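You operate a simulated robot arm through the tools that you are given. There is no shell and no other tool.

Carry out the task below with a simulated two-armed robot. There is one attempt and no reset: what you move stays moved.

JOB
Fetch the square tin with yellow lid and set it on the free slab right of left balance. Then take the blue certificate sleeve on the top of the white table and put it away on the top of the wooden table. Then take the tall carton marked films on the top of the white table and put it away on the second shelf from the bottom of the open rack. Then take the keypad block with blue tab and leave it on the top of lid of travel case. Then take the hundred gram weight with blue neck and put it on the small pan with green rim. Then take the jar of green beads and leave it on the silver wide flat weight with green ring. Then put the carton marked bulbs on the top of the wooden table away on the shelf under the steel table. Then open the left door of left balance. Do these in the order given. Set down upright: square tin with yellow lid, tall carton marked films, jar of green beads, carton marked bulbs.

Only the result counts: the job must be done as asked and must still hold three seconds after the hand-in. Knocking over, shifting, dropping, spilling or breaking anything else fails it. A push-on lid holds only when it is set on centred and level and pressed home; a screw cap is set on level and turned clockwise until tight.

ROBOT AND FRAMES
Two 6-joint arms with fingered hands on one trunk, on a base that moves. Base frame: it is fixed to the floor where the robot stands at the start and does not move with it; the origin is under the middle of the robot, x ahead of it, y to its left, z up; the surface under the hand at the start is at about z = 820. Readings come in mm, rad, newtons and seconds.
The left shoulder is at the start at [70, 168, 1451], the right one opposite. With the tool pointing down near the work surface each hand reaches from about 360 to 640 mm from the robot's upright axis, wherever it stands, measured 20 degrees to its own side. Places, roughly: blue certificate sleeve [750, -250, 750]; carton marked bulbs [2750, 2750, 1000]; free slab right of left balance (15x20 cm) [-1440, 60, 800]; hundred gram weight with blue neck [2750, 1750, 1000]; jar of green beads [2750, 2750, 1000]; keypad block with blue tab (5x5x4 cm) [2500, 600, 800]; left door of left balance [-1500, -300, 1000]; second shelf of the open rack [1900, -2300, 500]; shelf under the steel table [600, 2300, 400]; small pan with green rim (6x6x3 cm) [2600, 2200, 900]; square tin with yellow lid (6x6x9 cm) [500, -200, 900]; tall carton marked films [750, 0, 1000]; top of lid of travel case [-1600, 2200, 400]; top of the wooden table [2900, 2500, 900]; wide flat weight with green ring [2750, 2000, 750]. Payload 4 kg a hand.
The tool frame of a hand sits at the grasp point between the pads (the TCP): z along the fingers, y along the line on which they close. The tips reach 26 mm beyond it. The gripper opens to 132 mm; its body begins 73 mm behind the TCP. The gripper is a hand of 3 fingers: y runs from the thumb to the fingers, the wrist lies at [0, 0, -224] in the tool frame.
Orientation is that of the tool frame in the base frame, as a unit quaternion [x, y, z, w]. With the fingers straight down and closing along the base's y, the tool's x points along the base's -x, its y along +y and its z along -z.

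CONTROLS
- The arms move only by the tool nudge_tool. It takes "left_deltas", "right_deltas" or both (then of equal length, played together; a hand with none holds still); each is a list of rows, each a list of 2 entries, a list of its own where there are three numbers: the shift along the tool's x, y, z in mm, then the turn, a rotation vector about the tool's x, y, z in degrees. In form: [[[x, y, z], [wx, wy, wz]], ...]. A call has 1 to 20 rows; each row shifts and turns the commanded pose from where the row before left it, along the tool's axes as they then stand. Each row takes 0.2 s and may step no farther than 50 mm and 0.15 rad from the row before; otherwise, the whole call is refused. Where a pose cannot be reached the arm comes as near as it can. A force on the tool above 40 N (or 10 N above the force at the start of the call, whichever is more), or a blocked arm, ends the call early, and 0.2 s more pass. In this call time passes only in rows, and 0.2 s behind the last. It gives the time, the measured TCP pose, the force on the tool (base axes), the opening and the grip force at its end, in the units of the frame above (readings bear some noise), with the torque about the TCP (base axes, N m) and any sound that the robot's microphone picked up, and new pictures: "pictures" is both (left out), scene, wrist or none (wrist: the cameras of the hands that moved).
- Cameras (640 x 400 px; columns grow to the right, rows downward): "scene" is now at [115.7, -4.8, 1648.1]; the picture's right is [-0.11, -0.99, 0.00], its down [-0.87, 0.09, -0.49] and it looks along [0.48, -0.05, -0.87] (base axes); focal length 261 px, centre (320, 200). "left" rides on the left gripper at [-62, 3, -92] in its tool frame; the picture's right is [-0.05, -1.00, 0.00], its down [0.83, -0.04, -0.55] and it looks along [0.55, -0.03, 0.83] (tool axes); focal length 230 px, centre (320, 200). "right" rides on the right gripper at [62, 3, -92] in its tool frame; the picture's right is [-0.05, 1.00, 0.00], its down [-0.83, -0.04, -0.56] and it looks along [-0.55, -0.03, 0.83] (tool axes); focal length 230 px, centre (320, 200). There is no depth. A picture from a camera that has moved, and an enlarged one, comes with that camera's place and axes in the base frame and with its lens.
- slide_trunk(by): slides the trunk up (or, below 0, down) by that many mm; the arms and the scene camera ride with it, the base frame stays. It gives what a move gives, with no picture.
- steer(legs): drives the robot by 1 to 6 legs, each [ahead, left, turn to the left] in mm, mm and rad, along the robot's own axes; the way and the turn of a leg run together, so that a leg with both is an arc; at most 1500 mm and 3.142 rad a leg. The arms and the cameras ride along, it lands a little off, and it stops where it bumps. It gives what a move gives, and a new picture of the scene camera.
- move_fingers(finger1, finger2, thumb_bend, hand): sets how far each is bent, from 0 (flat) to 1 (curled in); at 0.3 the hand is open as for a grip, at 0.7 the pads meet at the TCP. One left out holds its place. A second passes; each finger stops where it meets its share of the squeeze, and holds until it gets a number again. It is the only way to open and close the hand. It gives what a move gives, with no picture; readings hold the bend of each and the force on the fingers (four entries, about 0 where the hand has none), thumb and palm.
- aim_head(pan, tilt): turns the head with the scene camera to pan (to the left, within 1.501 rad either way) and tilt (down, from -0.506 to 1.204), counted from straight ahead of the robot. It gives what a move gives, and a new picture of the scene camera.
- zoom(camera, box): a new picture of the part [left, top, right, bottom] of that camera's present view, enlarged. It takes no simulated time.
- close_job(): hands the job in; it is judged then, once.

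Places have to be worked out from the pictures, the camera data and where the tool is seen. Open the grippers and draw the arms clear of the work before you hand the job in, unless the task says otherwise.

The tools are called after ">>>" by a JSON object that holds its "api" and its "payload". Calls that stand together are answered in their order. nudge_tool: Moves the arms, as the interface text tells. Its arguments: {"type":"object","properties":{"left_deltas":{"type":"array"},"right_deltas":{"type":"array"},"pictures":{"type":"string","enum":["both","scene","wrist","none"]}},"required":[]} The other tools are called the same way: slide_trunk (by) moves the trunk up or down; move_fingers (finger1, finger2, thumb_bend, hand) moves the fingers one by one; steer (legs) drives the base; aim_head (pan, tilt) turns the head that bears the scene camera; zoom (camera, box) takes an enlarged picture of a part of a camera's view; close_job () hands the job in.

At the start:

```text
t: 0.0
left_tcp_pos: [590.5, 193.3, 1105.1]
left_tool_rot: [0.0, 1.0, 0.0, 0.0]
left_force: [0.3, 0.4, 0.0]
left_torque: [0.02, 0.02, -0.01]
left_width: 131.9
left_grasp_force: 0.1
left_shape: jaw
left_bend: [0.3, 0.3, 0.3]
left_finger forces: [0.0, 0.0, 0.0, 0.1, 0.0, 0.1]
right_tcp_pos: [555.8, -326.8, 1066.1]
right_tool_rot: [0.0, 1.0, 0.001, 0.001]
right_force: [0.0, 0.8, -0.2]
right_torque: [0.0, 0.01, 0.01]
right_width: 132.1
right_grasp_force: 0.1
right_shape: jaw
right_bend: [0.3, 0.3, 0.3]
right_finger forces: [0.0, 0.0, 0.0, 0.0, 0.0, 0.1]
trunk travel left (down, up): [-897.0, 43.0]
robot x, y, heading: [1.9, -1.8, 0.0]
head pan, tilt (commanded): [-0.106, 1.061]
```

scene: 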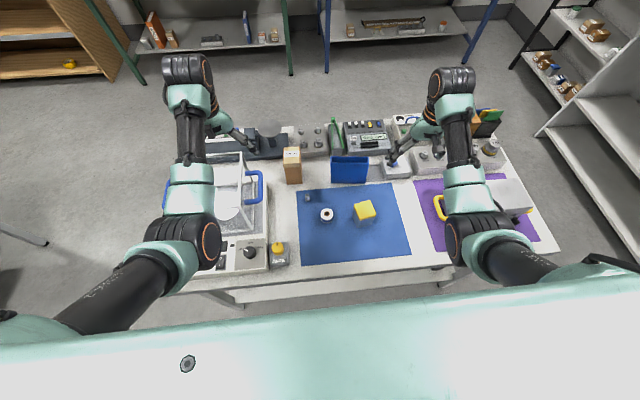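
right: 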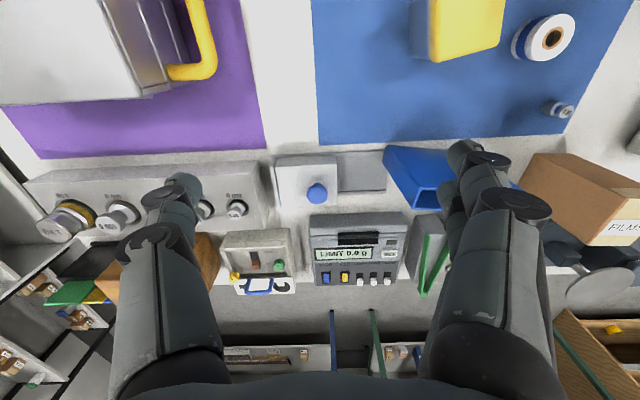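
left: 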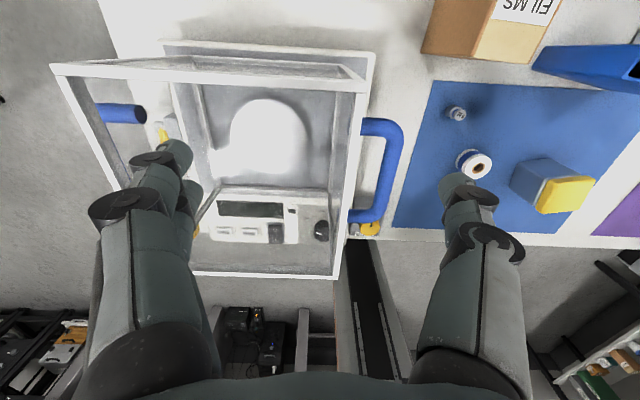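

The scene shows the white table ahead with the yellow-lidded tin on the blue mat, the blue sleeve and the films carton behind it. I look closer at the table first.

>>> {"api": "zoom", "payload": {"camera": "scene", "box": [160, 100, 400, 250]}}

>>> {"api": "zoom", "payload": {"camera": "scene", "box": [320, 100, 560, 250]}}

```text
2.67 times, centred on (280, 175) of scene
camera zoom: at [115.7, -4.8, 1648.1], right [-0.11, -0.99, 0.0], down [-0.87, 0.09, -0.49], along [0.48, -0.05, -0.87], focal length 697 px, centre (427, 267)
```

zoom: 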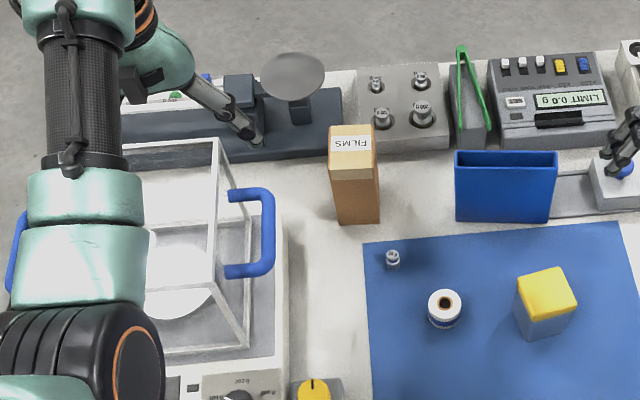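

```text
2.67 times, centred on (440, 175) of scene
camera zoom: at [115.7, -4.8, 1648.1], right [-0.11, -0.99, 0.0], down [-0.87, 0.09, -0.49], along [0.48, -0.05, -0.87], focal length 697 px, centre (0, 267)
```

zoom: 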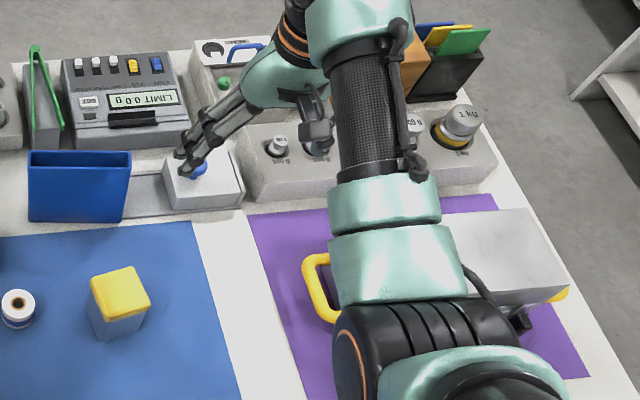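

The sleeve, films carton and tin are clearly visible. Now I survey the rest of the room by panning the head.

>>> {"api": "aim_head", "payload": {"pan": 0.6, "tilt": 0.45}}

>>> {"api": "aim_head", "payload": {"pan": 1.5, "tilt": 0.45}}

>>> {"api": "aim_head", "payload": {"pan": -0.8, "tilt": 0.45}}

>>> {"api": "aim_head", "payload": {"pan": -1.5, "tilt": 0.45}}

>>> {"api": "aim_head", "payload": {"pan": 0.0, "tilt": 0.4}}

```text
t: 1.1
left_tcp_pos: [591.0, 193.3, 1103.4]
left_tool_rot: [0.0, 1.0, -0.001, -0.001]
left_force: [-1.5, 0.3, -0.2]
left_torque: [0.01, -0.01, 0.0]
left_width: 131.9
left_grasp_force: 0.1
left_shape: jaw
left_bend: [0.3, 0.3, 0.3]
left_finger forces: [0.0, 0.0, 0.1, 0.0, 0.0, 0.0]
right_tcp_pos: [555.1, -325.8, 1066.2]
right_tool_rot: [0.0, 1.0, 0.0, 0.0]
right_force: [0.4, 0.3, -0.3]
right_torque: [0.0, 0.0, 0.0]
right_width: 131.8
right_grasp_force: 0.0
right_shape: jaw
right_bend: [0.3, 0.3, 0.3]
right_finger forces: [0.1, 0.0, 0.0, 0.0, 0.1, 0.1]
trunk travel left (down, up): [-897.0, 43.0]
robot x, y, heading: [0.3, 4.0, 0.0]
head pan, tilt (commanded): [0.6, 0.45]
camera scene: at [126.2, 54.0, 1697.8], right [0.56, -0.83, 0.0], down [-0.36, -0.25, -0.9], along [0.74, 0.51, -0.44], focal length 261 px, centre (320, 200)
```

scene: 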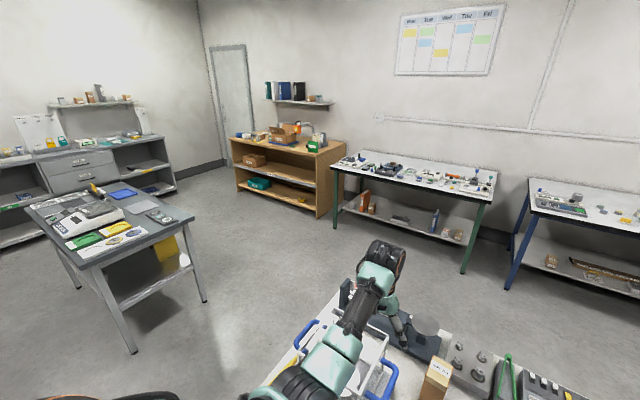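

```text
t: 2.3
left_tcp_pos: [591.1, 193.1, 1103.6]
left_tool_rot: [0.0, 1.0, 0.0, -0.001]
left_force: [0.9, 0.4, 0.3]
left_torque: [0.04, -0.02, 0.0]
left_width: 131.9
left_grasp_force: 0.1
left_shape: jaw
left_bend: [0.3, 0.3, 0.3]
left_finger forces: [0.0, 0.0, 0.0, 0.0, 0.0, 0.0]
right_tcp_pos: [555.5, -326.9, 1064.7]
right_tool_rot: [-0.001, 1.0, 0.0, -0.001]
right_force: [-0.6, -0.5, 0.8]
right_torque: [-0.02, -0.02, -0.03]
right_width: 131.9
right_grasp_force: 0.0
right_shape: jaw
right_bend: [0.3, 0.3, 0.3]
right_finger forces: [0.1, 0.1, 0.0, 0.0, 0.0, 0.0]
trunk travel left (down, up): [-897.0, 43.0]
robot x, y, heading: [-1.5, -0.6, 0.001]
head pan, tilt (commanded): [1.499, 0.45]
camera scene: at [57.0, 93.8, 1697.8], right [1.0, -0.07, 0.0], down [-0.03, -0.43, -0.9], along [0.07, 0.9, -0.44], focal length 261 px, centre (320, 200)
```

scene: 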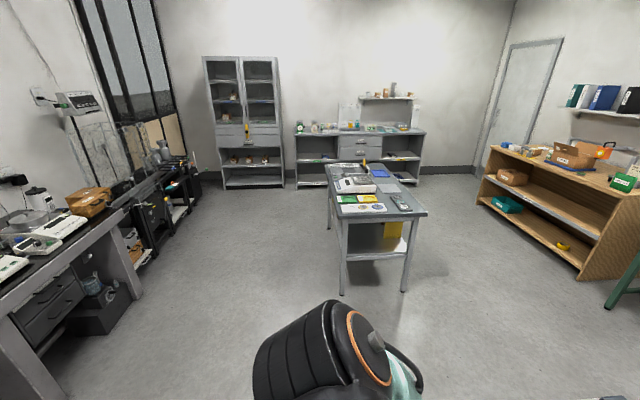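

```text
t: 4.4
left_tcp_pos: [590.5, 193.4, 1105.2]
left_tool_rot: [0.0, 1.0, 0.0, 0.0]
left_force: [0.8, -0.6, 0.1]
left_torque: [0.01, 0.03, -0.01]
left_width: 132.1
left_grasp_force: 0.2
left_shape: jaw
left_bend: [0.3, 0.3, 0.3]
left_finger forces: [0.1, 0.1, 0.1, 0.0, 0.0, 0.0]
right_tcp_pos: [554.9, -325.9, 1065.4]
right_tool_rot: [0.0, 1.0, -0.001, 0.0]
right_force: [-0.2, 0.4, -0.5]
right_torque: [0.01, -0.01, 0.0]
right_width: 131.8
right_grasp_force: 0.1
right_shape: jaw
right_bend: [0.3, 0.3, 0.3]
right_finger forces: [0.0, 0.1, 0.1, 0.0, 0.0, 0.0]
trunk travel left (down, up): [-897.0, 43.0]
robot x, y, heading: [2.3, 0.9, 0.009]
head pan, tilt (commanded): [-0.799, 0.45]
camera scene: at [114.5, -63.7, 1697.8], right [-0.72, -0.7, 0.0], down [-0.3, 0.31, -0.9], along [0.63, -0.65, -0.44], focal length 261 px, centre (320, 200)
```

scene: 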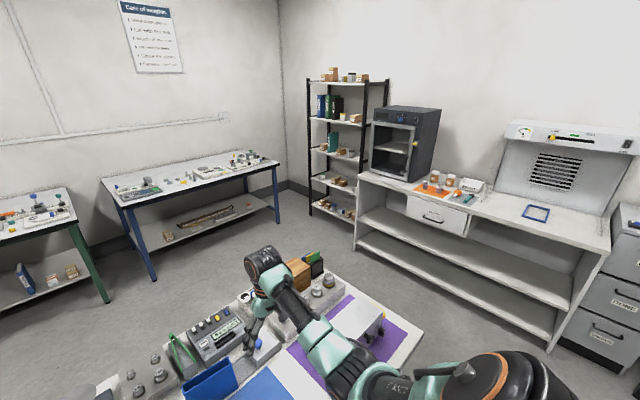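

```text
t: 5.5
left_tcp_pos: [590.7, 194.0, 1104.1]
left_tool_rot: [0.0, 1.0, 0.0, 0.0]
left_force: [-0.4, 0.6, -1.6]
left_torque: [0.02, -0.01, 0.02]
left_width: 131.9
left_grasp_force: 0.1
left_shape: jaw
left_bend: [0.3, 0.3, 0.3]
left_finger forces: [0.1, 0.0, 0.0, 0.0, 0.0, 0.0]
right_tcp_pos: [555.7, -326.4, 1066.6]
right_tool_rot: [0.0, 1.0, 0.0, 0.0]
right_force: [-0.1, -0.6, -0.3]
right_torque: [-0.01, -0.01, 0.04]
right_width: 131.6
right_grasp_force: 0.1
right_shape: jaw
right_bend: [0.3, 0.3, 0.3]
right_finger forces: [0.0, 0.1, 0.0, 0.0, 0.0, 0.0]
trunk travel left (down, up): [-897.0, 43.0]
robot x, y, heading: [-3.2, 1.6, -0.002]
head pan, tilt (commanded): [-1.499, 0.45]
camera scene: at [57.0, -89.5, 1697.8], right [-1.0, -0.07, 0.0], down [-0.03, 0.43, -0.9], along [0.07, -0.9, -0.44], focal length 261 px, centre (320, 200)
```

scene: 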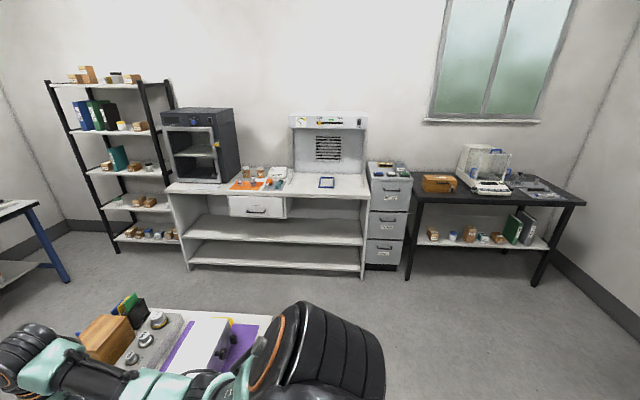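

```text
t: 7.1
left_tcp_pos: [591.2, 193.1, 1105.1]
left_tool_rot: [0.0, 1.0, 0.0, -0.001]
left_force: [0.5, 1.2, 0.3]
left_torque: [0.02, 0.0, 0.0]
left_width: 131.9
left_grasp_force: 0.1
left_shape: jaw
left_bend: [0.3, 0.3, 0.3]
left_finger forces: [0.1, 0.1, 0.1, 0.0, 0.0, 0.0]
right_tcp_pos: [556.0, -325.6, 1066.2]
right_tool_rot: [0.001, 1.0, 0.0, 0.0]
right_force: [0.7, -0.5, -0.4]
right_torque: [0.0, 0.02, 0.05]
right_width: 131.8
right_grasp_force: 0.1
right_shape: jaw
right_bend: [0.3, 0.3, 0.3]
right_finger forces: [0.0, 0.1, 0.0, 0.1, 0.0, 0.0]
trunk travel left (down, up): [-897.0, 43.0]
robot x, y, heading: [2.0, 0.2, 0.004]
head pan, tilt (commanded): [0.0, 0.4]
camera scene: at [143.0, 2.1, 1702.5], right [0.0, -1.0, 0.0], down [-0.39, 0.0, -0.92], along [0.92, 0.0, -0.39], focal length 261 px, centre (320, 200)
```

scene: 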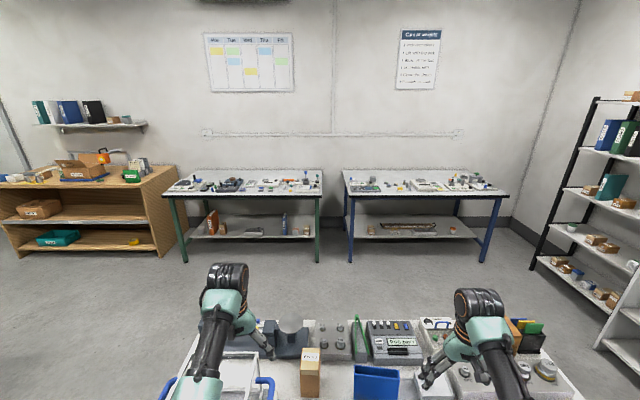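

The survey shows where everything is: wooden shelf unit ahead-left, steel table left, open rack far right, and balances on a bench behind me. I'll start with the tin at about [480, -182]. The right hand goes above it with the head aimed down to watch.

>>> {"api": "aim_head", "payload": {"pan": -0.1, "tilt": 1.06}}

>>> {"api": "nudge_tool", "payload": {"right_deltas": [[[19, 36, 13], [0, 0, 0]], [[19, 36, 13], [0, 0, 0]], [[19, 36, 13], [0, 0, 0]], [[19, 36, 13], [0, 0, 0]]], "pictures": "both"}}

```text
t: 8.1
left_tcp_pos: [590.2, 192.7, 1105.0]
left_tool_rot: [0.001, 1.0, 0.0, 0.0]
left_force: [0.2, 0.4, 0.0]
left_torque: [0.0, 0.01, 0.02]
left_width: 132.1
left_grasp_force: 0.0
left_shape: jaw
left_bend: [0.3, 0.3, 0.3]
left_finger forces: [0.1, 0.1, 0.0, 0.0, 0.0, 0.1]
right_tcp_pos: [554.5, -326.4, 1066.4]
right_tool_rot: [-0.001, 1.0, 0.0, 0.0]
right_force: [0.0, 0.5, 0.1]
right_torque: [0.01, -0.01, 0.0]
right_width: 131.9
right_grasp_force: 0.1
right_shape: jaw
right_bend: [0.3, 0.3, 0.3]
right_finger forces: [0.1, 0.0, 0.0, 0.0, 0.0, 0.0]
trunk travel left (down, up): [-897.0, 43.0]
robot x, y, heading: [-3.6, 1.1, 0.001]
head pan, tilt (commanded): [-0.099, 1.059]
camera scene: at [115.9, -4.4, 1648.3], right [-0.1, -1.0, 0.0], down [-0.87, 0.09, -0.49], along [0.49, -0.05, -0.87], focal length 261 px, centre (320, 200)
```

scene: 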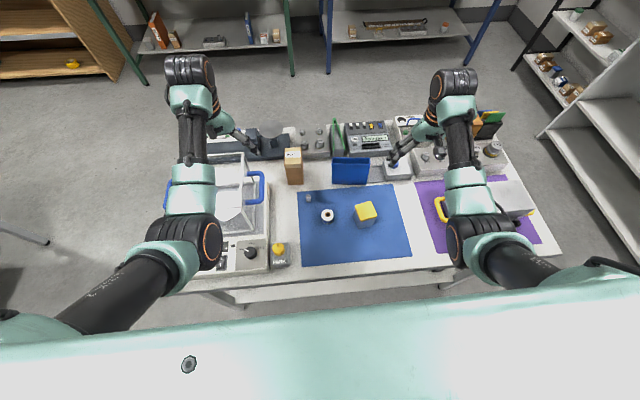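

```text
t: 9.1
left_tcp_pos: [589.0, 194.9, 1104.4]
left_tool_rot: [0.0, 1.0, -0.002, 0.001]
left_force: [0.2, -0.3, -0.7]
left_torque: [-0.01, -0.04, 0.01]
left_width: 132.2
left_grasp_force: 0.1
left_shape: jaw
left_bend: [0.3, 0.3, 0.3]
left_finger forces: [0.0, 0.0, 0.1, 0.0, 0.0, 0.0]
right_tcp_pos: [478.5, -182.1, 1012.9]
right_tool_rot: [0.0, 1.0, -0.001, 0.0]
right_force: [0.2, 0.5, 0.3]
right_torque: [-0.04, 0.01, -0.01]
right_width: 131.8
right_grasp_force: 0.1
right_shape: jaw
right_bend: [0.3, 0.3, 0.3]
right_finger forces: [0.0, 0.0, 0.1, 0.1, 0.0, 0.0]
trunk travel left (down, up): [-897.0, 43.0]
robot x, y, heading: [-0.2, 1.5, 0.004]
head pan, tilt (commanded): [-0.099, 1.059]
camera scene: at [114.5, -1.8, 1648.4], right [-0.1, -1.0, 0.0], down [-0.87, 0.09, -0.49], along [0.49, -0.05, -0.87], focal length 261 px, centre (320, 200)
camera right: at [416.0, -179.0, 1104.8], right [0.05, 1.0, 0.0], down [0.83, -0.04, 0.56], along [0.56, -0.03, -0.83], focal length 230 px, centre (320, 200)
```

scene: 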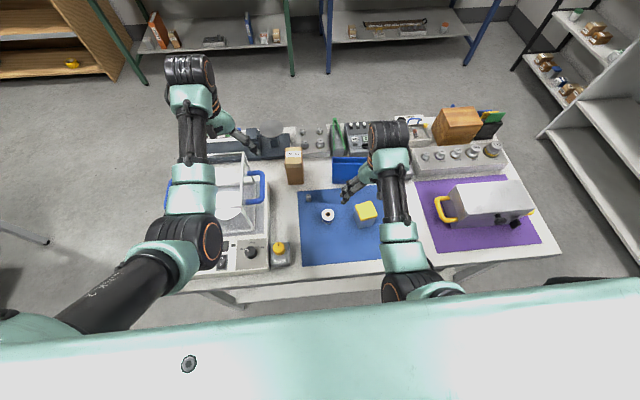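
right: 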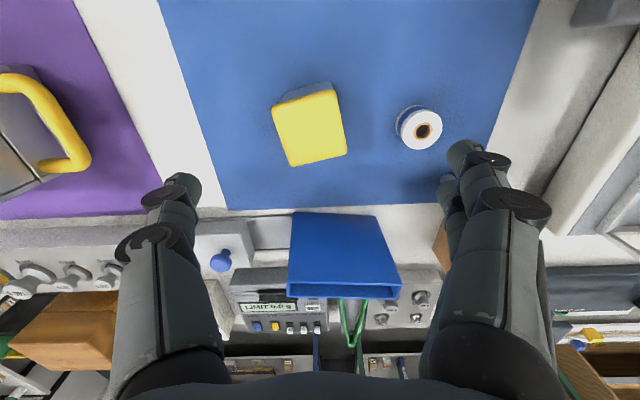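

The tin is under the right hand, turned about 10° counter-clockwise. I zoom in on it from both cameras to fix its height and centre.

>>> {"api": "zoom", "payload": {"camera": "scene", "box": [330, 190, 394, 230]}}

>>> {"api": "zoom", "payload": {"camera": "right", "box": [230, 60, 390, 180]}}

```text
10.00 times, centred on (362, 210) of scene
camera zoom: at [114.5, -1.8, 1648.4], right [-0.1, -1.0, 0.0], down [-0.87, 0.09, -0.49], along [0.49, -0.05, -0.87], focal length 2614 px, centre (-100, 100)
```

zoom: 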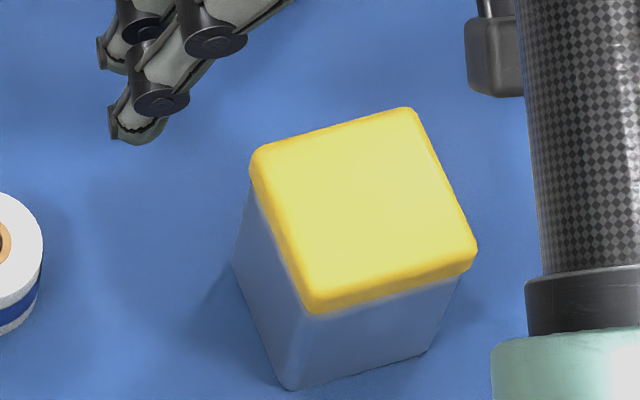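

```text
3.33 times, centred on (310, 120) of right
camera zoom: at [416.0, -179.0, 1104.8], right [0.05, 1.0, 0.0], down [0.83, -0.04, 0.56], along [0.56, -0.03, -0.83], focal length 767 px, centre (353, 467)
```

zoom: 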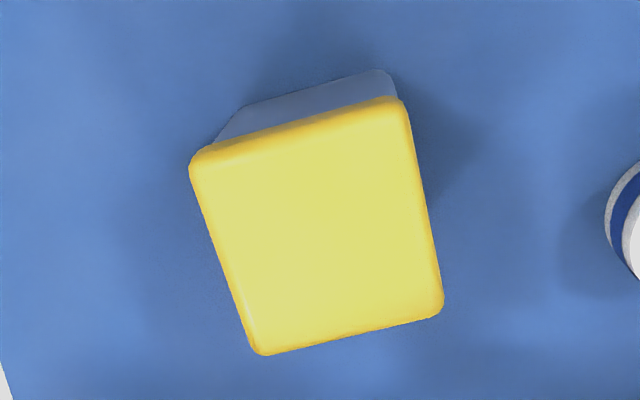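

Triangulating gives the tin at about [483, -190] with its top near z 893, yawed about 10°. I part-close the hand to clear the reel beside it, then centre and turn over the tin.

>>> {"api": "move_fingers", "payload": {"hand": "right", "finger1": 0.4, "finger2": 0.4, "thumb_bend": 0.4}}

>>> {"api": "nudge_tool", "payload": {"right_deltas": [[[-4, -8, 0], [0, 0, -5]], [[0, 0, 0], [0, 0, -5]], [[0, 0, 30], [0, 0, 0]]], "pictures": "both"}}

```text
t: 10.1
left_tcp_pos: [591.5, 193.2, 1104.5]
left_tool_rot: [0.0, 1.0, 0.0, 0.0]
left_force: [-0.2, -0.3, 0.3]
left_torque: [-0.03, 0.01, 0.0]
left_width: 131.8
left_grasp_force: 0.0
left_shape: jaw
left_bend: [0.3, 0.3, 0.3]
left_finger forces: [0.0, 0.0, 0.1, 0.0, 0.0, 0.0]
right_tcp_pos: [478.1, -184.4, 1012.7]
right_tool_rot: [0.0, 1.0, -0.001, 0.0]
right_force: [0.2, -0.1, 0.0]
right_torque: [0.02, 0.01, 0.01]
right_width: 102.2
right_grasp_force: 0.0
right_shape: fingers
right_bend: [0.4, 0.4, 0.4]
right_finger forces: [0.1, 0.1, 0.1, 0.0, 0.0, 0.0]
trunk travel left (down, up): [-897.0, 43.0]
robot x, y, heading: [1.5, -0.5, -0.002]
head pan, tilt (commanded): [-0.099, 1.059]
```

```text
t: 10.9
left_tcp_pos: [590.4, 193.5, 1102.4]
left_tool_rot: [0.0, 1.0, 0.0, 0.001]
left_force: [0.0, 0.0, 0.4]
left_torque: [0.02, -0.04, 0.02]
left_width: 132.1
left_grasp_force: 0.1
left_shape: jaw
left_bend: [0.3, 0.3, 0.3]
left_finger forces: [0.0, 0.1, 0.0, 0.0, 0.0, 0.1]
right_tcp_pos: [484.6, -190.5, 983.1]
right_tool_rot: [-0.088, 0.996, 0.0, 0.0]
right_force: [0.5, 0.2, 0.2]
right_torque: [0.02, 0.02, -0.01]
right_width: 102.0
right_grasp_force: 0.1
right_shape: fingers
right_bend: [0.4, 0.4, 0.4]
right_finger forces: [0.0, 0.0, 0.0, 0.0, 0.0, 0.1]
trunk travel left (down, up): [-897.0, 43.0]
robot x, y, heading: [-1.5, -3.5, 0.001]
head pan, tilt (commanded): [-0.099, 1.059]
camera scene: at [115.7, -4.1, 1648.3], right [-0.1, -1.0, 0.0], down [-0.87, 0.09, -0.49], along [0.49, -0.05, -0.87], focal length 261 px, centre (320, 200)
camera right: at [422.9, -198.5, 1074.8], right [-0.12, 0.99, 0.0], down [0.83, 0.1, 0.56], along [0.55, 0.07, -0.83], focal length 230 px, centre (320, 200)
```

scene: 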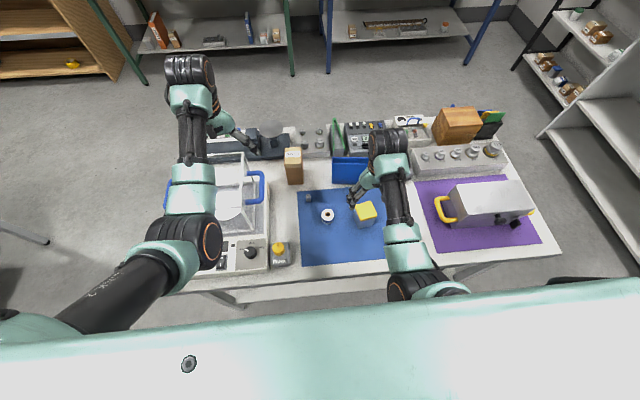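
right: 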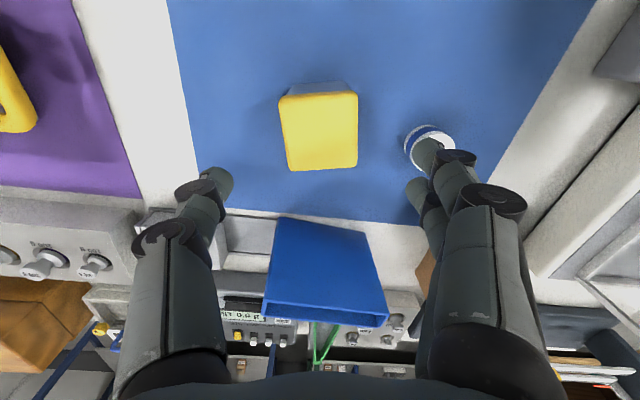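

The lid looks centred and nearly square to the hand; about 2.5° more turn and 4 mm toward the robot. I correct and descend to z≈857.

>>> {"api": "nudge_tool", "payload": {"right_deltas": [[[4, 0, 20], [0, 0, -2.5]], [[0, 0, 40], [0, 0, 0]], [[0, 0, 40], [0, 0, 0]], [[0, 0, 26], [0, 0, 0]]], "pictures": "both"}}

```text
t: 11.9
left_tcp_pos: [590.9, 193.1, 1104.6]
left_tool_rot: [0.001, 1.0, 0.0, 0.0]
left_force: [-0.3, 0.1, -0.5]
left_torque: [-0.01, 0.0, 0.02]
left_width: 132.0
left_grasp_force: 0.1
left_shape: jaw
left_bend: [0.3, 0.3, 0.3]
left_finger forces: [0.1, 0.0, 0.0, 0.0, 0.1, 0.0]
right_tcp_pos: [480.7, -189.6, 857.2]
right_tool_rot: [-0.109, 0.994, 0.0, 0.0]
right_force: [-0.3, -0.4, 0.0]
right_torque: [0.03, 0.0, -0.02]
right_width: 102.5
right_grasp_force: 0.0
right_shape: fingers
right_bend: [0.4, 0.4, 0.4]
right_finger forces: [0.0, 0.0, 0.0, 0.1, 0.1, 0.0]
trunk travel left (down, up): [-897.0, 43.0]
robot x, y, heading: [-2.4, 0.1, -0.002]
head pan, tilt (commanded): [-0.099, 1.059]
camera scene: at [116.0, -4.4, 1648.3], right [-0.1, -1.0, 0.0], down [-0.87, 0.09, -0.49], along [0.49, -0.05, -0.87], focal length 261 px, centre (320, 200)
camera right: at [419.2, -200.5, 948.5], right [-0.17, 0.99, 0.0], down [0.82, 0.14, 0.56], along [0.55, 0.09, -0.83], focal length 230 px, centre (320, 200)
```

scene: 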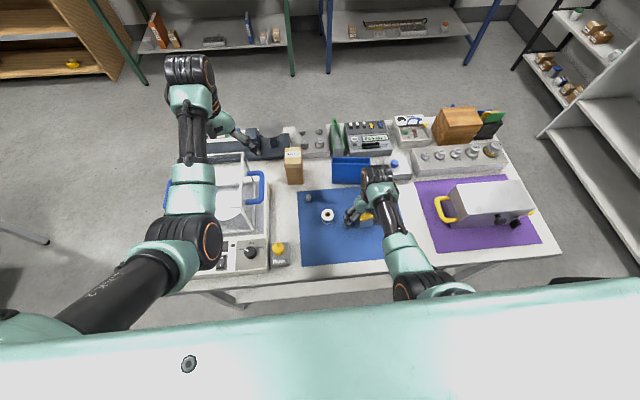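
right: 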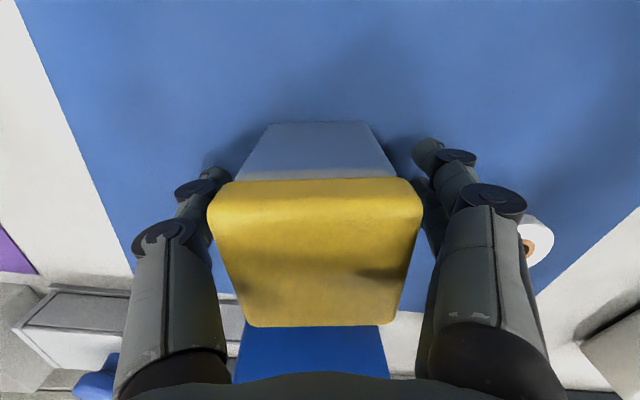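

The tin sits centred between the pads, tips clear of the mat. I close the hand on it.

>>> {"api": "move_fingers", "payload": {"hand": "right", "finger1": 0.7, "finger2": 0.7, "thumb_bend": 0.7}}

>>> {"api": "nudge_tool", "payload": {"right_deltas": [[[0, 0, -10], [0, 0, 0]]], "pictures": "wrist"}}

```text
t: 12.9
left_tcp_pos: [590.1, 193.6, 1103.9]
left_tool_rot: [0.0, 1.0, 0.0, -0.001]
left_force: [-1.1, -0.6, -0.4]
left_torque: [0.01, -0.01, -0.04]
left_width: 131.9
left_grasp_force: 0.1
left_shape: jaw
left_bend: [0.3, 0.3, 0.3]
left_finger forces: [0.0, 0.0, 0.1, 0.1, 0.1, 0.0]
right_tcp_pos: [480.6, -190.6, 856.5]
right_tool_rot: [-0.109, 0.994, 0.0, 0.0]
right_force: [-1.1, -0.2, -0.2]
right_torque: [-0.01, 0.0, -0.01]
right_width: 53.7
right_grasp_force: 20.4
right_shape: fingers
right_bend: [0.55, 0.55, 0.6]
right_finger forces: [10.5, 10.5, 0.0, 0.0, 21.0, 0.1]
trunk travel left (down, up): [-897.0, 43.0]
robot x, y, heading: [0.4, -5.1, 0.006]
head pan, tilt (commanded): [-0.099, 1.059]
```

```text
t: 13.3
left_tcp_pos: [591.2, 192.6, 1104.7]
left_tool_rot: [0.0, 1.0, 0.001, -0.001]
left_force: [0.1, -0.1, 0.4]
left_torque: [0.03, -0.01, -0.01]
left_width: 132.1
left_grasp_force: 0.0
left_shape: jaw
left_bend: [0.3, 0.3, 0.3]
left_finger forces: [0.1, 0.0, 0.0, 0.1, 0.2, 0.0]
right_tcp_pos: [480.0, -191.4, 867.1]
right_tool_rot: [-0.109, 0.994, 0.001, 0.001]
right_force: [-0.2, -0.8, -1.9]
right_torque: [-0.05, 0.0, 0.0]
right_width: 53.4
right_grasp_force: 21.0
right_shape: fingers
right_bend: [0.55, 0.55, 0.6]
right_finger forces: [10.5, 10.5, 0.0, 0.0, 20.9, 0.0]
trunk travel left (down, up): [-897.0, 43.0]
robot x, y, heading: [0.3, 4.4, -0.004]
head pan, tilt (commanded): [-0.099, 1.059]
camera right: at [418.9, -201.2, 959.2], right [-0.17, 0.99, 0.0], down [0.82, 0.14, 0.56], along [0.55, 0.09, -0.83], focal length 230 px, centre (320, 200)
```

right: 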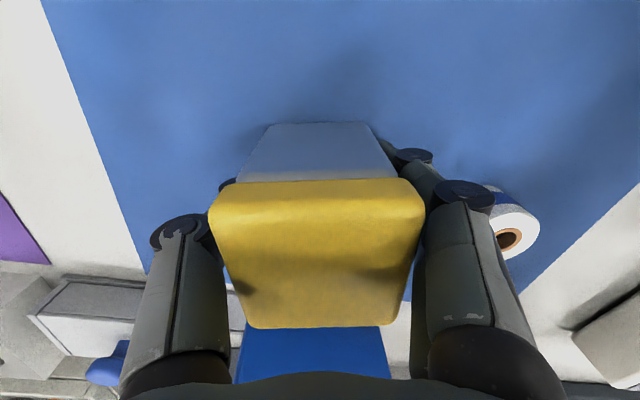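

The tin is held firmly (about 21 N). I lift both hands well clear of the table and its balance shield before driving.

>>> {"api": "nudge_tool", "payload": {"right_deltas": [[[0, 0, -40], [0, 0, 0]], [[0, 0, -45], [0, 0, 0]], [[0, 0, -45], [0, 0, 0]], [[0, 0, -45], [0, 0, 0]]], "left_deltas": [[[0, 0, -40], [0, 0, 0]], [[0, 0, -40], [0, 0, 0]], [[0, 0, -40], [0, 0, 0]], [[0, 0, -40], [0, 0, 0]]], "pictures": "both"}}

```text
t: 14.3
left_tcp_pos: [664.7, 184.0, 1212.7]
left_tool_rot: [0.0, 1.0, -0.001, -0.002]
left_force: [0.2, -1.1, -0.5]
left_torque: [0.02, 0.0, 0.01]
left_width: 131.8
left_grasp_force: 0.0
left_shape: jaw
left_bend: [0.3, 0.3, 0.3]
left_finger forces: [0.0, 0.0, 0.0, 0.0, 0.0, 0.2]
left hand out of reach, approached as far as the arm can: row 1, 2, 3, 4
right_tcp_pos: [481.0, -189.6, 1038.7]
right_tool_rot: [-0.109, 0.994, -0.001, 0.0]
right_force: [-0.2, 0.1, -1.3]
right_torque: [-0.01, -0.03, 0.0]
right_width: 53.1
right_grasp_force: 20.3
right_shape: fingers
right_bend: [0.55, 0.55, 0.6]
right_finger forces: [10.6, 10.5, 0.1, 0.1, 20.9, 0.0]
right hand out of reach, approached as far as the arm can: row 4
trunk travel left (down, up): [-897.0, 43.0]
robot x, y, heading: [-0.6, -0.2, 0.001]
head pan, tilt (commanded): [-0.099, 1.059]
camera scene: at [116.3, -4.3, 1648.1], right [-0.1, -1.0, 0.0], down [-0.87, 0.09, -0.49], along [0.49, -0.05, -0.87], focal length 261 px, centre (320, 200)
camera right: at [419.6, -199.9, 1130.4], right [-0.17, 0.99, 0.0], down [0.82, 0.14, 0.56], along [0.55, 0.09, -0.83], focal length 230 px, centre (320, 200)
camera left: at [725.3, 187.7, 1305.0], right [0.05, -1.0, 0.0], down [-0.83, -0.04, 0.56], along [-0.56, -0.03, -0.83], focal length 230 px, centre (320, 200)
```

scene: 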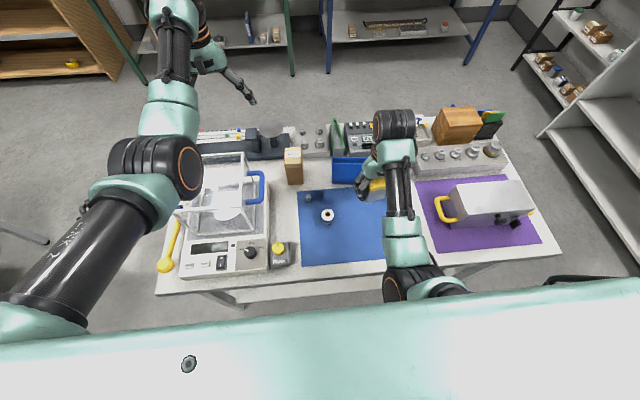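
right: 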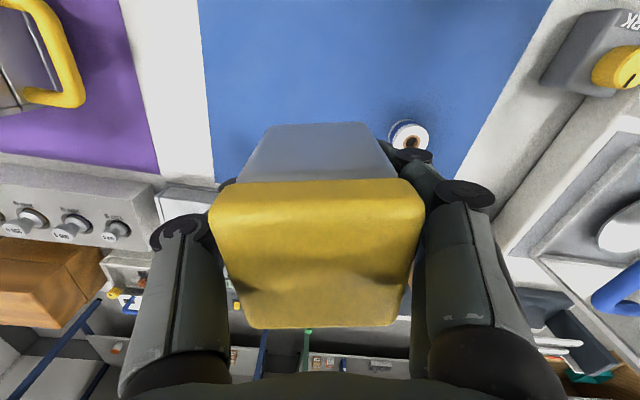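
left: 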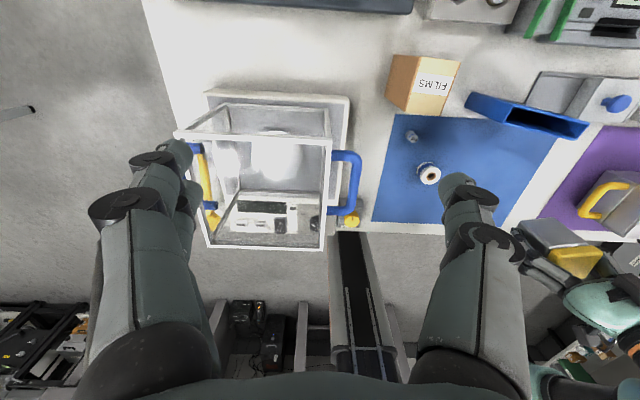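

Both hands are clear. I back off 350 mm and turn half round to face the bench with the balances, then look.

>>> {"api": "steer", "payload": {"legs": [[-350, 0, 0], [0, 0, 1.571], [0, 0, 1.571]]}}

>>> {"api": "aim_head", "payload": {"pan": 0.0, "tilt": 0.7}}

```text
t: 24.3
left_tcp_pos: [-1011.1, -198.1, 1213.1]
left_tool_rot: [1.0, 0.01, 0.0, 0.0]
left_force: [-0.3, 0.2, 0.5]
left_torque: [-0.02, -0.03, 0.02]
left_width: 131.8
left_grasp_force: 0.1
left_shape: jaw
left_bend: [0.3, 0.3, 0.3]
left_finger forces: [0.0, 0.0, 0.1, 0.0, 0.0, 0.0]
right_tcp_pos: [-834.8, 182.0, 1038.8]
right_tool_rot: [0.993, 0.119, -0.001, -0.001]
right_force: [0.6, 0.5, -1.2]
right_torque: [-0.01, -0.01, 0.01]
right_width: 53.0
right_grasp_force: 20.5
right_shape: fingers
right_bend: [0.55, 0.55, 0.6]
right_finger forces: [10.1, 10.1, 0.0, 0.1, 20.1, 0.0]
trunk travel left (down, up): [-897.0, 43.0]
robot x, y, heading: [-354.5, -1.4, -3.123]
head pan, tilt (commanded): [-0.099, 1.059]
camera scene: at [-467.1, 6.8, 1648.2], right [0.08, 1.0, 0.0], down [0.87, -0.07, -0.49], along [-0.49, 0.04, -0.87], focal length 261 px, centre (320, 200)
```

scene: 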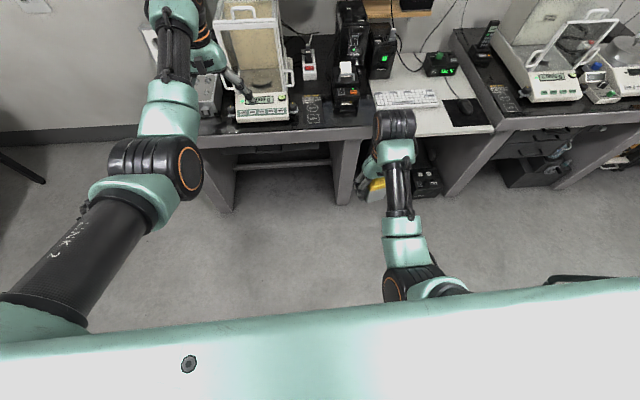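

```text
t: 25.1
left_tcp_pos: [-1011.3, -197.9, 1213.3]
left_tool_rot: [1.0, 0.01, 0.0, 0.0]
left_force: [0.8, 0.1, -0.1]
left_torque: [0.02, 0.03, 0.04]
left_width: 131.9
left_grasp_force: 0.1
left_shape: jaw
left_bend: [0.3, 0.3, 0.3]
left_finger forces: [0.0, 0.0, 0.0, 0.0, 0.0, 0.0]
right_tcp_pos: [-835.6, 180.0, 1038.7]
right_tool_rot: [0.993, 0.12, -0.001, 0.0]
right_force: [0.5, 0.5, -1.8]
right_torque: [0.05, -0.01, -0.03]
right_width: 52.7
right_grasp_force: 20.5
right_shape: fingers
right_bend: [0.55, 0.55, 0.6]
right_finger forces: [10.1, 10.1, 0.1, 0.0, 20.1, 0.1]
trunk travel left (down, up): [-897.0, 43.0]
robot x, y, heading: [-352.0, 3.1, -3.123]
head pan, tilt (commanded): [0.0, 0.7]
camera scene: at [-486.3, -0.6, 1675.6], right [-0.02, 1.0, 0.0], down [0.64, 0.01, -0.76], along [-0.76, -0.02, -0.65], focal length 261 px, centre (320, 200)
```

scene: 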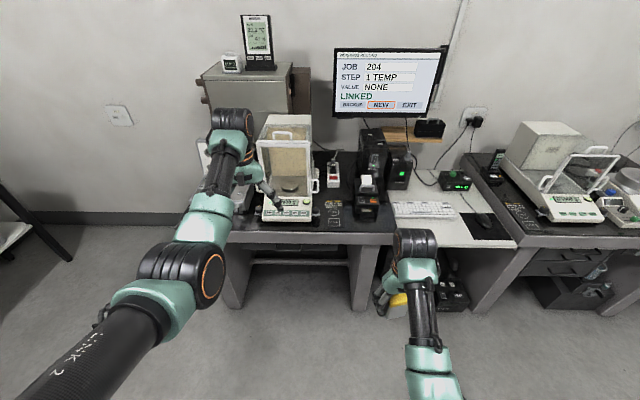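

The left balance and the bench are in view. I zoom in on the area to the right of it to find the free slab.

>>> {"api": "zoom", "payload": {"camera": "scene", "box": [240, 100, 432, 220]}}

>>> {"api": "zoom", "payload": {"camera": "scene", "box": [380, 100, 640, 260]}}

```text
3.33 times, centred on (336, 160) of scene
camera zoom: at [-486.3, -0.6, 1675.6], right [-0.02, 1.0, 0.0], down [0.64, 0.01, -0.76], along [-0.76, -0.02, -0.65], focal length 871 px, centre (267, 333)
```

zoom: 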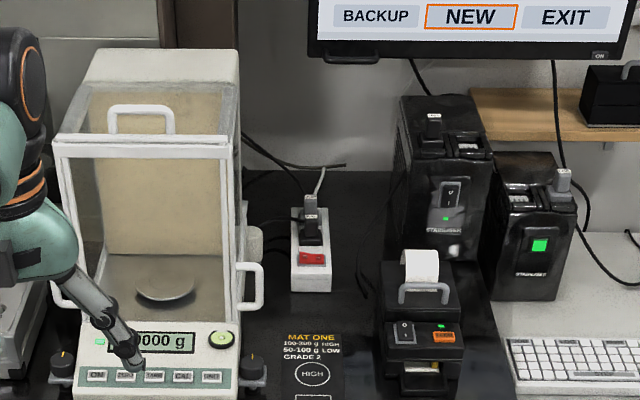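

```text
2.46 times, centred on (510, 180) of scene
camera zoom: at [-486.3, -0.6, 1675.6], right [-0.02, 1.0, 0.0], down [0.64, 0.01, -0.76], along [-0.76, -0.02, -0.65], focal length 643 px, centre (-148, 249)
```

zoom: 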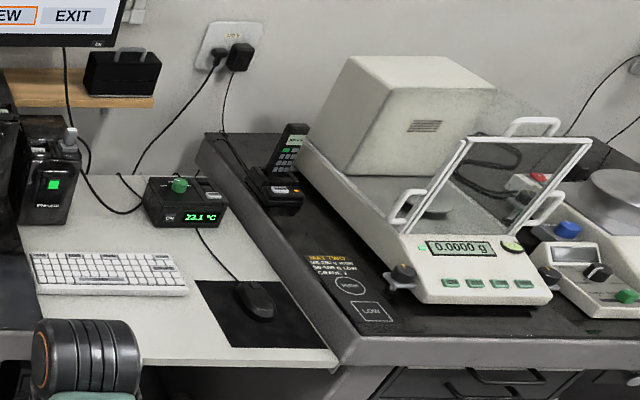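

The slab with the "MAT ONE" marks lies right of the balance, bench edge near x −1270. The balance is tall, so I tuck the left arm back and out to the side before approaching.

>>> {"api": "nudge_tool", "payload": {"left_deltas": [[[33, 27, 19], [0, 0, 0]], [[33, 27, 19], [0, 0, 0]], [[33, 27, 19], [0, 0, 0]], [[33, 27, 19], [0, 0, 0]], [[33, 27, 19], [0, 0, 0]], [[33, 27, 19], [0, 0, 0]], [[33, 27, 19], [0, 0, 0]], [[33, 27, 19], [0, 0, 0]], [[33, 27, 19], [0, 0, 0]], [[33, 27, 19], [0, 0, 0]], [[33, 27, 19], [0, 0, 0]]], "pictures": "scene"}}

```text
t: 27.5
left_tcp_pos: [-694.5, -489.9, 965.1]
left_tool_rot: [1.0, 0.01, -0.002, 0.0]
left_force: [0.1, 0.2, -0.5]
left_torque: [0.01, 0.02, 0.02]
left_width: 131.7
left_grasp_force: 0.1
left_shape: jaw
left_bend: [0.3, 0.3, 0.3]
left_finger forces: [0.0, 0.1, 0.1, 0.1, 0.1, 0.0]
left hand out of reach, approached as far as the arm can: row 1, 2, 3, 4
right_tcp_pos: [-834.1, 179.5, 1039.8]
right_tool_rot: [0.993, 0.119, -0.002, -0.001]
right_force: [0.1, 0.2, -1.7]
right_torque: [0.0, 0.0, -0.01]
right_width: 53.0
right_grasp_force: 20.1
right_shape: fingers
right_bend: [0.55, 0.55, 0.6]
right_finger forces: [10.0, 10.1, 0.0, 0.0, 20.1, 0.0]
trunk travel left (down, up): [-897.0, 43.0]
robot x, y, heading: [-352.2, 0.7, -3.122]
head pan, tilt (commanded): [0.0, 0.7]
camera scene: at [-484.5, -2.0, 1675.8], right [-0.02, 1.0, 0.0], down [0.64, 0.01, -0.77], along [-0.77, -0.01, -0.64], focal length 261 px, centre (320, 200)
```

scene: 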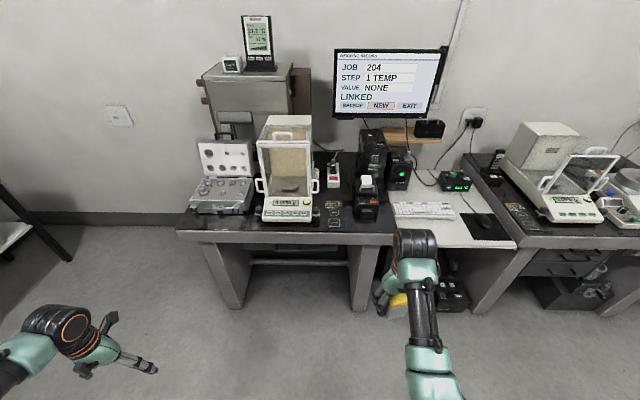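

The left arm is tucked away. I drive most of the way to the slab and look again before the last part.

>>> {"api": "steer", "payload": {"legs": [[400, 105, -0.02]]}}

>>> {"api": "aim_head", "payload": {"pan": -0.15, "tilt": 0.8}}

```text
t: 30.0
left_tcp_pos: [-1094.8, -595.2, 965.2]
left_tool_rot: [1.0, 0.004, -0.001, 0.0]
left_force: [0.1, 0.4, -0.3]
left_torque: [-0.01, 0.04, 0.02]
left_width: 132.0
left_grasp_force: 0.1
left_shape: jaw
left_bend: [0.3, 0.3, 0.3]
left_finger forces: [0.1, 0.0, 0.0, 0.0, 0.1, 0.1]
right_tcp_pos: [-1225.7, 75.1, 1039.4]
right_tool_rot: [0.994, 0.113, -0.002, 0.0]
right_force: [0.7, 0.1, -1.6]
right_torque: [0.01, 0.06, -0.01]
right_width: 52.9
right_grasp_force: 19.9
right_shape: fingers
right_bend: [0.55, 0.55, 0.6]
right_finger forces: [10.1, 10.1, 0.0, 0.0, 20.2, 0.1]
trunk travel left (down, up): [-897.0, 43.0]
robot x, y, heading: [-742.6, -114.5, -3.136]
head pan, tilt (commanded): [0.0, 0.7]
camera scene: at [-877.5, -109.3, 1675.8], right [-0.01, 1.0, 0.0], down [0.64, 0.0, -0.77], along [-0.77, -0.01, -0.64], focal length 261 px, centre (320, 200)
```

scene: 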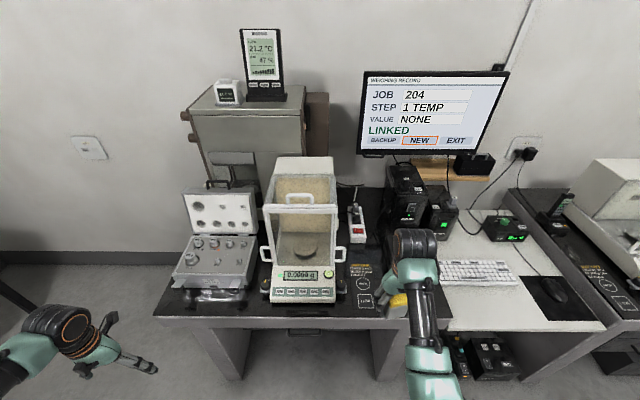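

```text
t: 30.7
left_tcp_pos: [-1094.6, -595.2, 963.6]
left_tool_rot: [1.0, 0.005, 0.0, 0.0]
left_force: [0.0, -1.3, -0.2]
left_torque: [0.0, 0.02, 0.02]
left_width: 132.2
left_grasp_force: 0.0
left_shape: jaw
left_bend: [0.3, 0.3, 0.3]
left_finger forces: [0.1, 0.1, 0.1, 0.0, 0.0, 0.1]
right_tcp_pos: [-1226.7, 76.4, 1039.3]
right_tool_rot: [0.994, 0.114, -0.001, 0.0]
right_force: [0.4, -1.2, -0.7]
right_torque: [-0.04, 0.02, 0.02]
right_width: 52.7
right_grasp_force: 20.4
right_shape: fingers
right_bend: [0.55, 0.55, 0.6]
right_finger forces: [10.1, 10.1, 0.0, 0.0, 20.2, 0.0]
trunk travel left (down, up): [-897.0, 43.0]
robot x, y, heading: [-743.7, -113.1, -3.131]
head pan, tilt (commanded): [-0.15, 0.799]
camera scene: at [-874.9, -97.8, 1667.4], right [0.14, 0.99, 0.0], down [0.71, -0.1, -0.7], along [-0.69, 0.1, -0.72], focal length 261 px, centre (320, 200)
```

scene: 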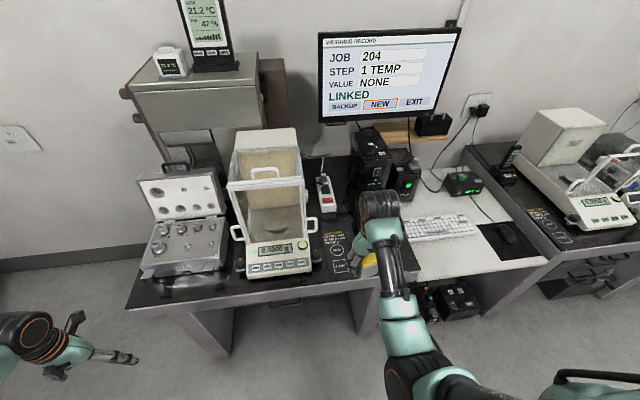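

>>> {"api": "zoom", "payload": {"camera": "scene", "box": [220, 160, 412, 280]}}

>>> {"api": "zoom", "payload": {"camera": "right", "box": [0, 0, 640, 400]}}

```text
3.33 times, centred on (316, 220) of scene
camera zoom: at [-874.9, -97.8, 1667.4], right [0.14, 0.99, 0.0], down [0.71, -0.1, -0.7], along [-0.69, 0.1, -0.72], focal length 871 px, centre (333, 133)
```

zoom: 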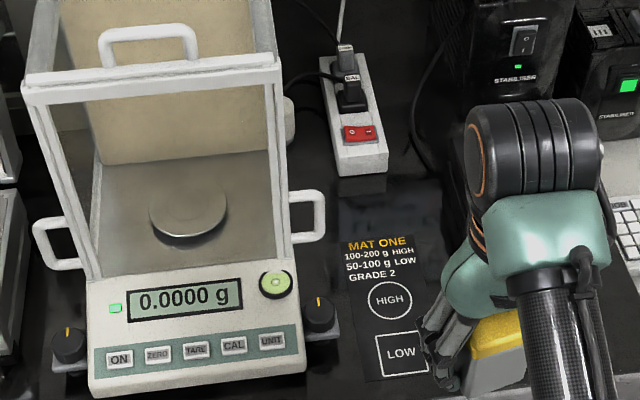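

```text
1.00 times, centred on (320, 200) of right (not enlarged: the box is as wide or as high as the picture)
camera zoom: at [-1166.1, 85.6, 1129.9], right [0.17, -0.98, 0.0], down [-0.82, -0.14, 0.56], along [-0.55, -0.1, -0.83], focal length 230 px, centre (320, 200)
```

zoom: 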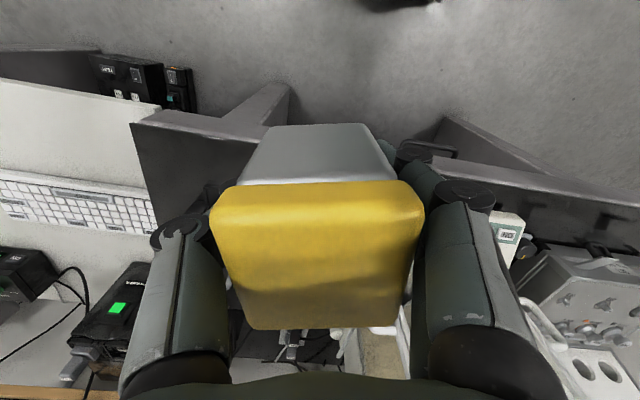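

The HIGH/LOW marks put the slab centre at about [-1432, 58], with the balance handle on one side (y≈−29) and the printer on the other (y≈137). I square the hand to the bench, shift it toward the slab's centre line, then drive in.

>>> {"api": "nudge_tool", "payload": {"right_deltas": [[[0, 0, 0], [0, 0, 6.4]], [[0, 0, 0], [0, 0, 6.4]], [[0, 16, 0], [0, 0, 0]]], "pictures": "none"}}

>>> {"api": "steer", "payload": {"legs": [[180, 0, -0.008]]}}

>>> {"api": "zoom", "payload": {"camera": "scene", "box": [220, 180, 476, 340]}}

>>> {"api": "zoom", "payload": {"camera": "right", "box": [0, 0, 640, 400]}}

```text
t: 31.5
left_tcp_pos: [-1095.5, -596.1, 962.3]
left_tool_rot: [1.0, 0.004, 0.0, -0.001]
left_force: [0.1, 0.8, 0.3]
left_torque: [-0.02, -0.02, -0.04]
left_width: 132.0
left_grasp_force: 0.1
left_shape: jaw
left_bend: [0.3, 0.3, 0.3]
left_finger forces: [0.0, 0.0, 0.0, 0.0, 0.1, 0.0]
right_tcp_pos: [-1228.1, 71.2, 1036.8]
right_tool_rot: [1.0, -0.001, -0.002, -0.012]
right_force: [-0.5, -0.9, -1.1]
right_torque: [-0.01, -0.02, -0.03]
right_width: 52.8
right_grasp_force: 20.2
right_shape: fingers
right_bend: [0.55, 0.55, 0.6]
right_finger forces: [10.3, 10.3, 0.0, 0.0, 20.4, 0.0]
trunk travel left (down, up): [-897.0, 43.0]
robot x, y, heading: [-745.5, -110.0, -3.132]
head pan, tilt (commanded): [-0.15, 0.799]
```

```text
t: 33.1
left_tcp_pos: [-1277.6, -591.8, 964.7]
left_tool_rot: [1.0, 0.0, -0.002, 0.0]
left_force: [0.5, 0.5, 0.0]
left_torque: [-0.01, 0.03, 0.03]
left_width: 132.2
left_grasp_force: 0.1
left_shape: jaw
left_bend: [0.3, 0.3, 0.3]
left_finger forces: [0.0, 0.0, 0.1, 0.1, 0.0, 0.1]
right_tcp_pos: [-1404.1, 76.2, 1037.8]
right_tool_rot: [1.0, -0.006, -0.002, -0.011]
right_force: [0.4, 0.6, -1.8]
right_torque: [-0.02, 0.01, -0.05]
right_width: 52.8
right_grasp_force: 20.8
right_shape: fingers
right_bend: [0.55, 0.55, 0.6]
right_finger forces: [10.2, 10.3, 0.1, 0.0, 20.3, 0.0]
trunk travel left (down, up): [-897.0, 43.0]
robot x, y, heading: [-924.8, -110.6, 3.14]
head pan, tilt (commanded): [-0.15, 0.799]
camera scene: at [-1050.9, -96.9, 1667.8], right [0.15, 0.99, 0.0], down [0.71, -0.11, -0.7], along [-0.69, 0.11, -0.71], focal length 261 px, centre (320, 200)
```

scene: 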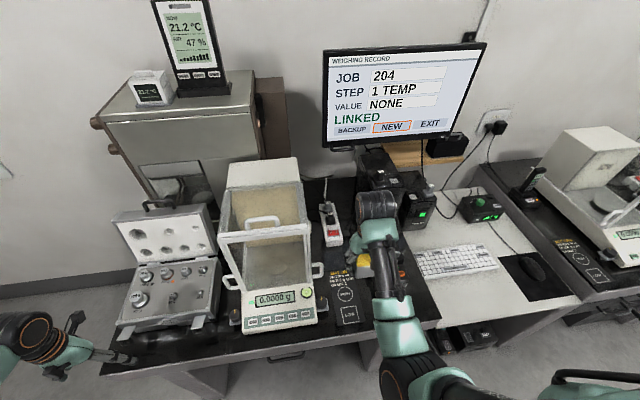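

```text
2.50 times, centred on (348, 260) of scene
camera zoom: at [-1050.9, -96.9, 1667.8], right [0.15, 0.99, 0.0], down [0.71, -0.11, -0.7], along [-0.69, 0.11, -0.71], focal length 653 px, centre (250, 50)
```

zoom: 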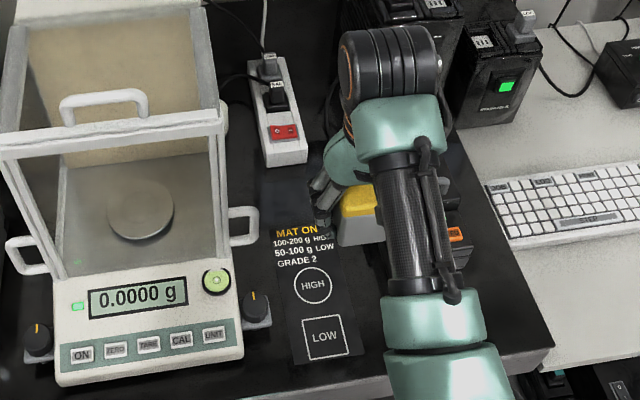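

```text
1.00 times, centred on (320, 200) of right (not enlarged: the box is as wide or as high as the picture)
camera zoom: at [-1341.8, 69.6, 1129.4], right [-0.06, -1.0, -0.02], down [-0.83, 0.04, 0.56], along [-0.56, 0.05, -0.83], focal length 230 px, centre (320, 200)
```

zoom: 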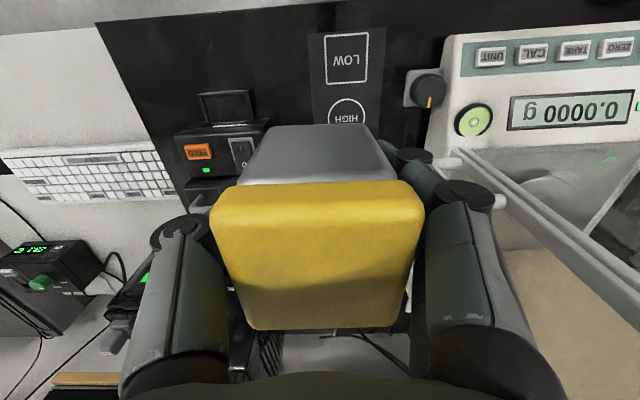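

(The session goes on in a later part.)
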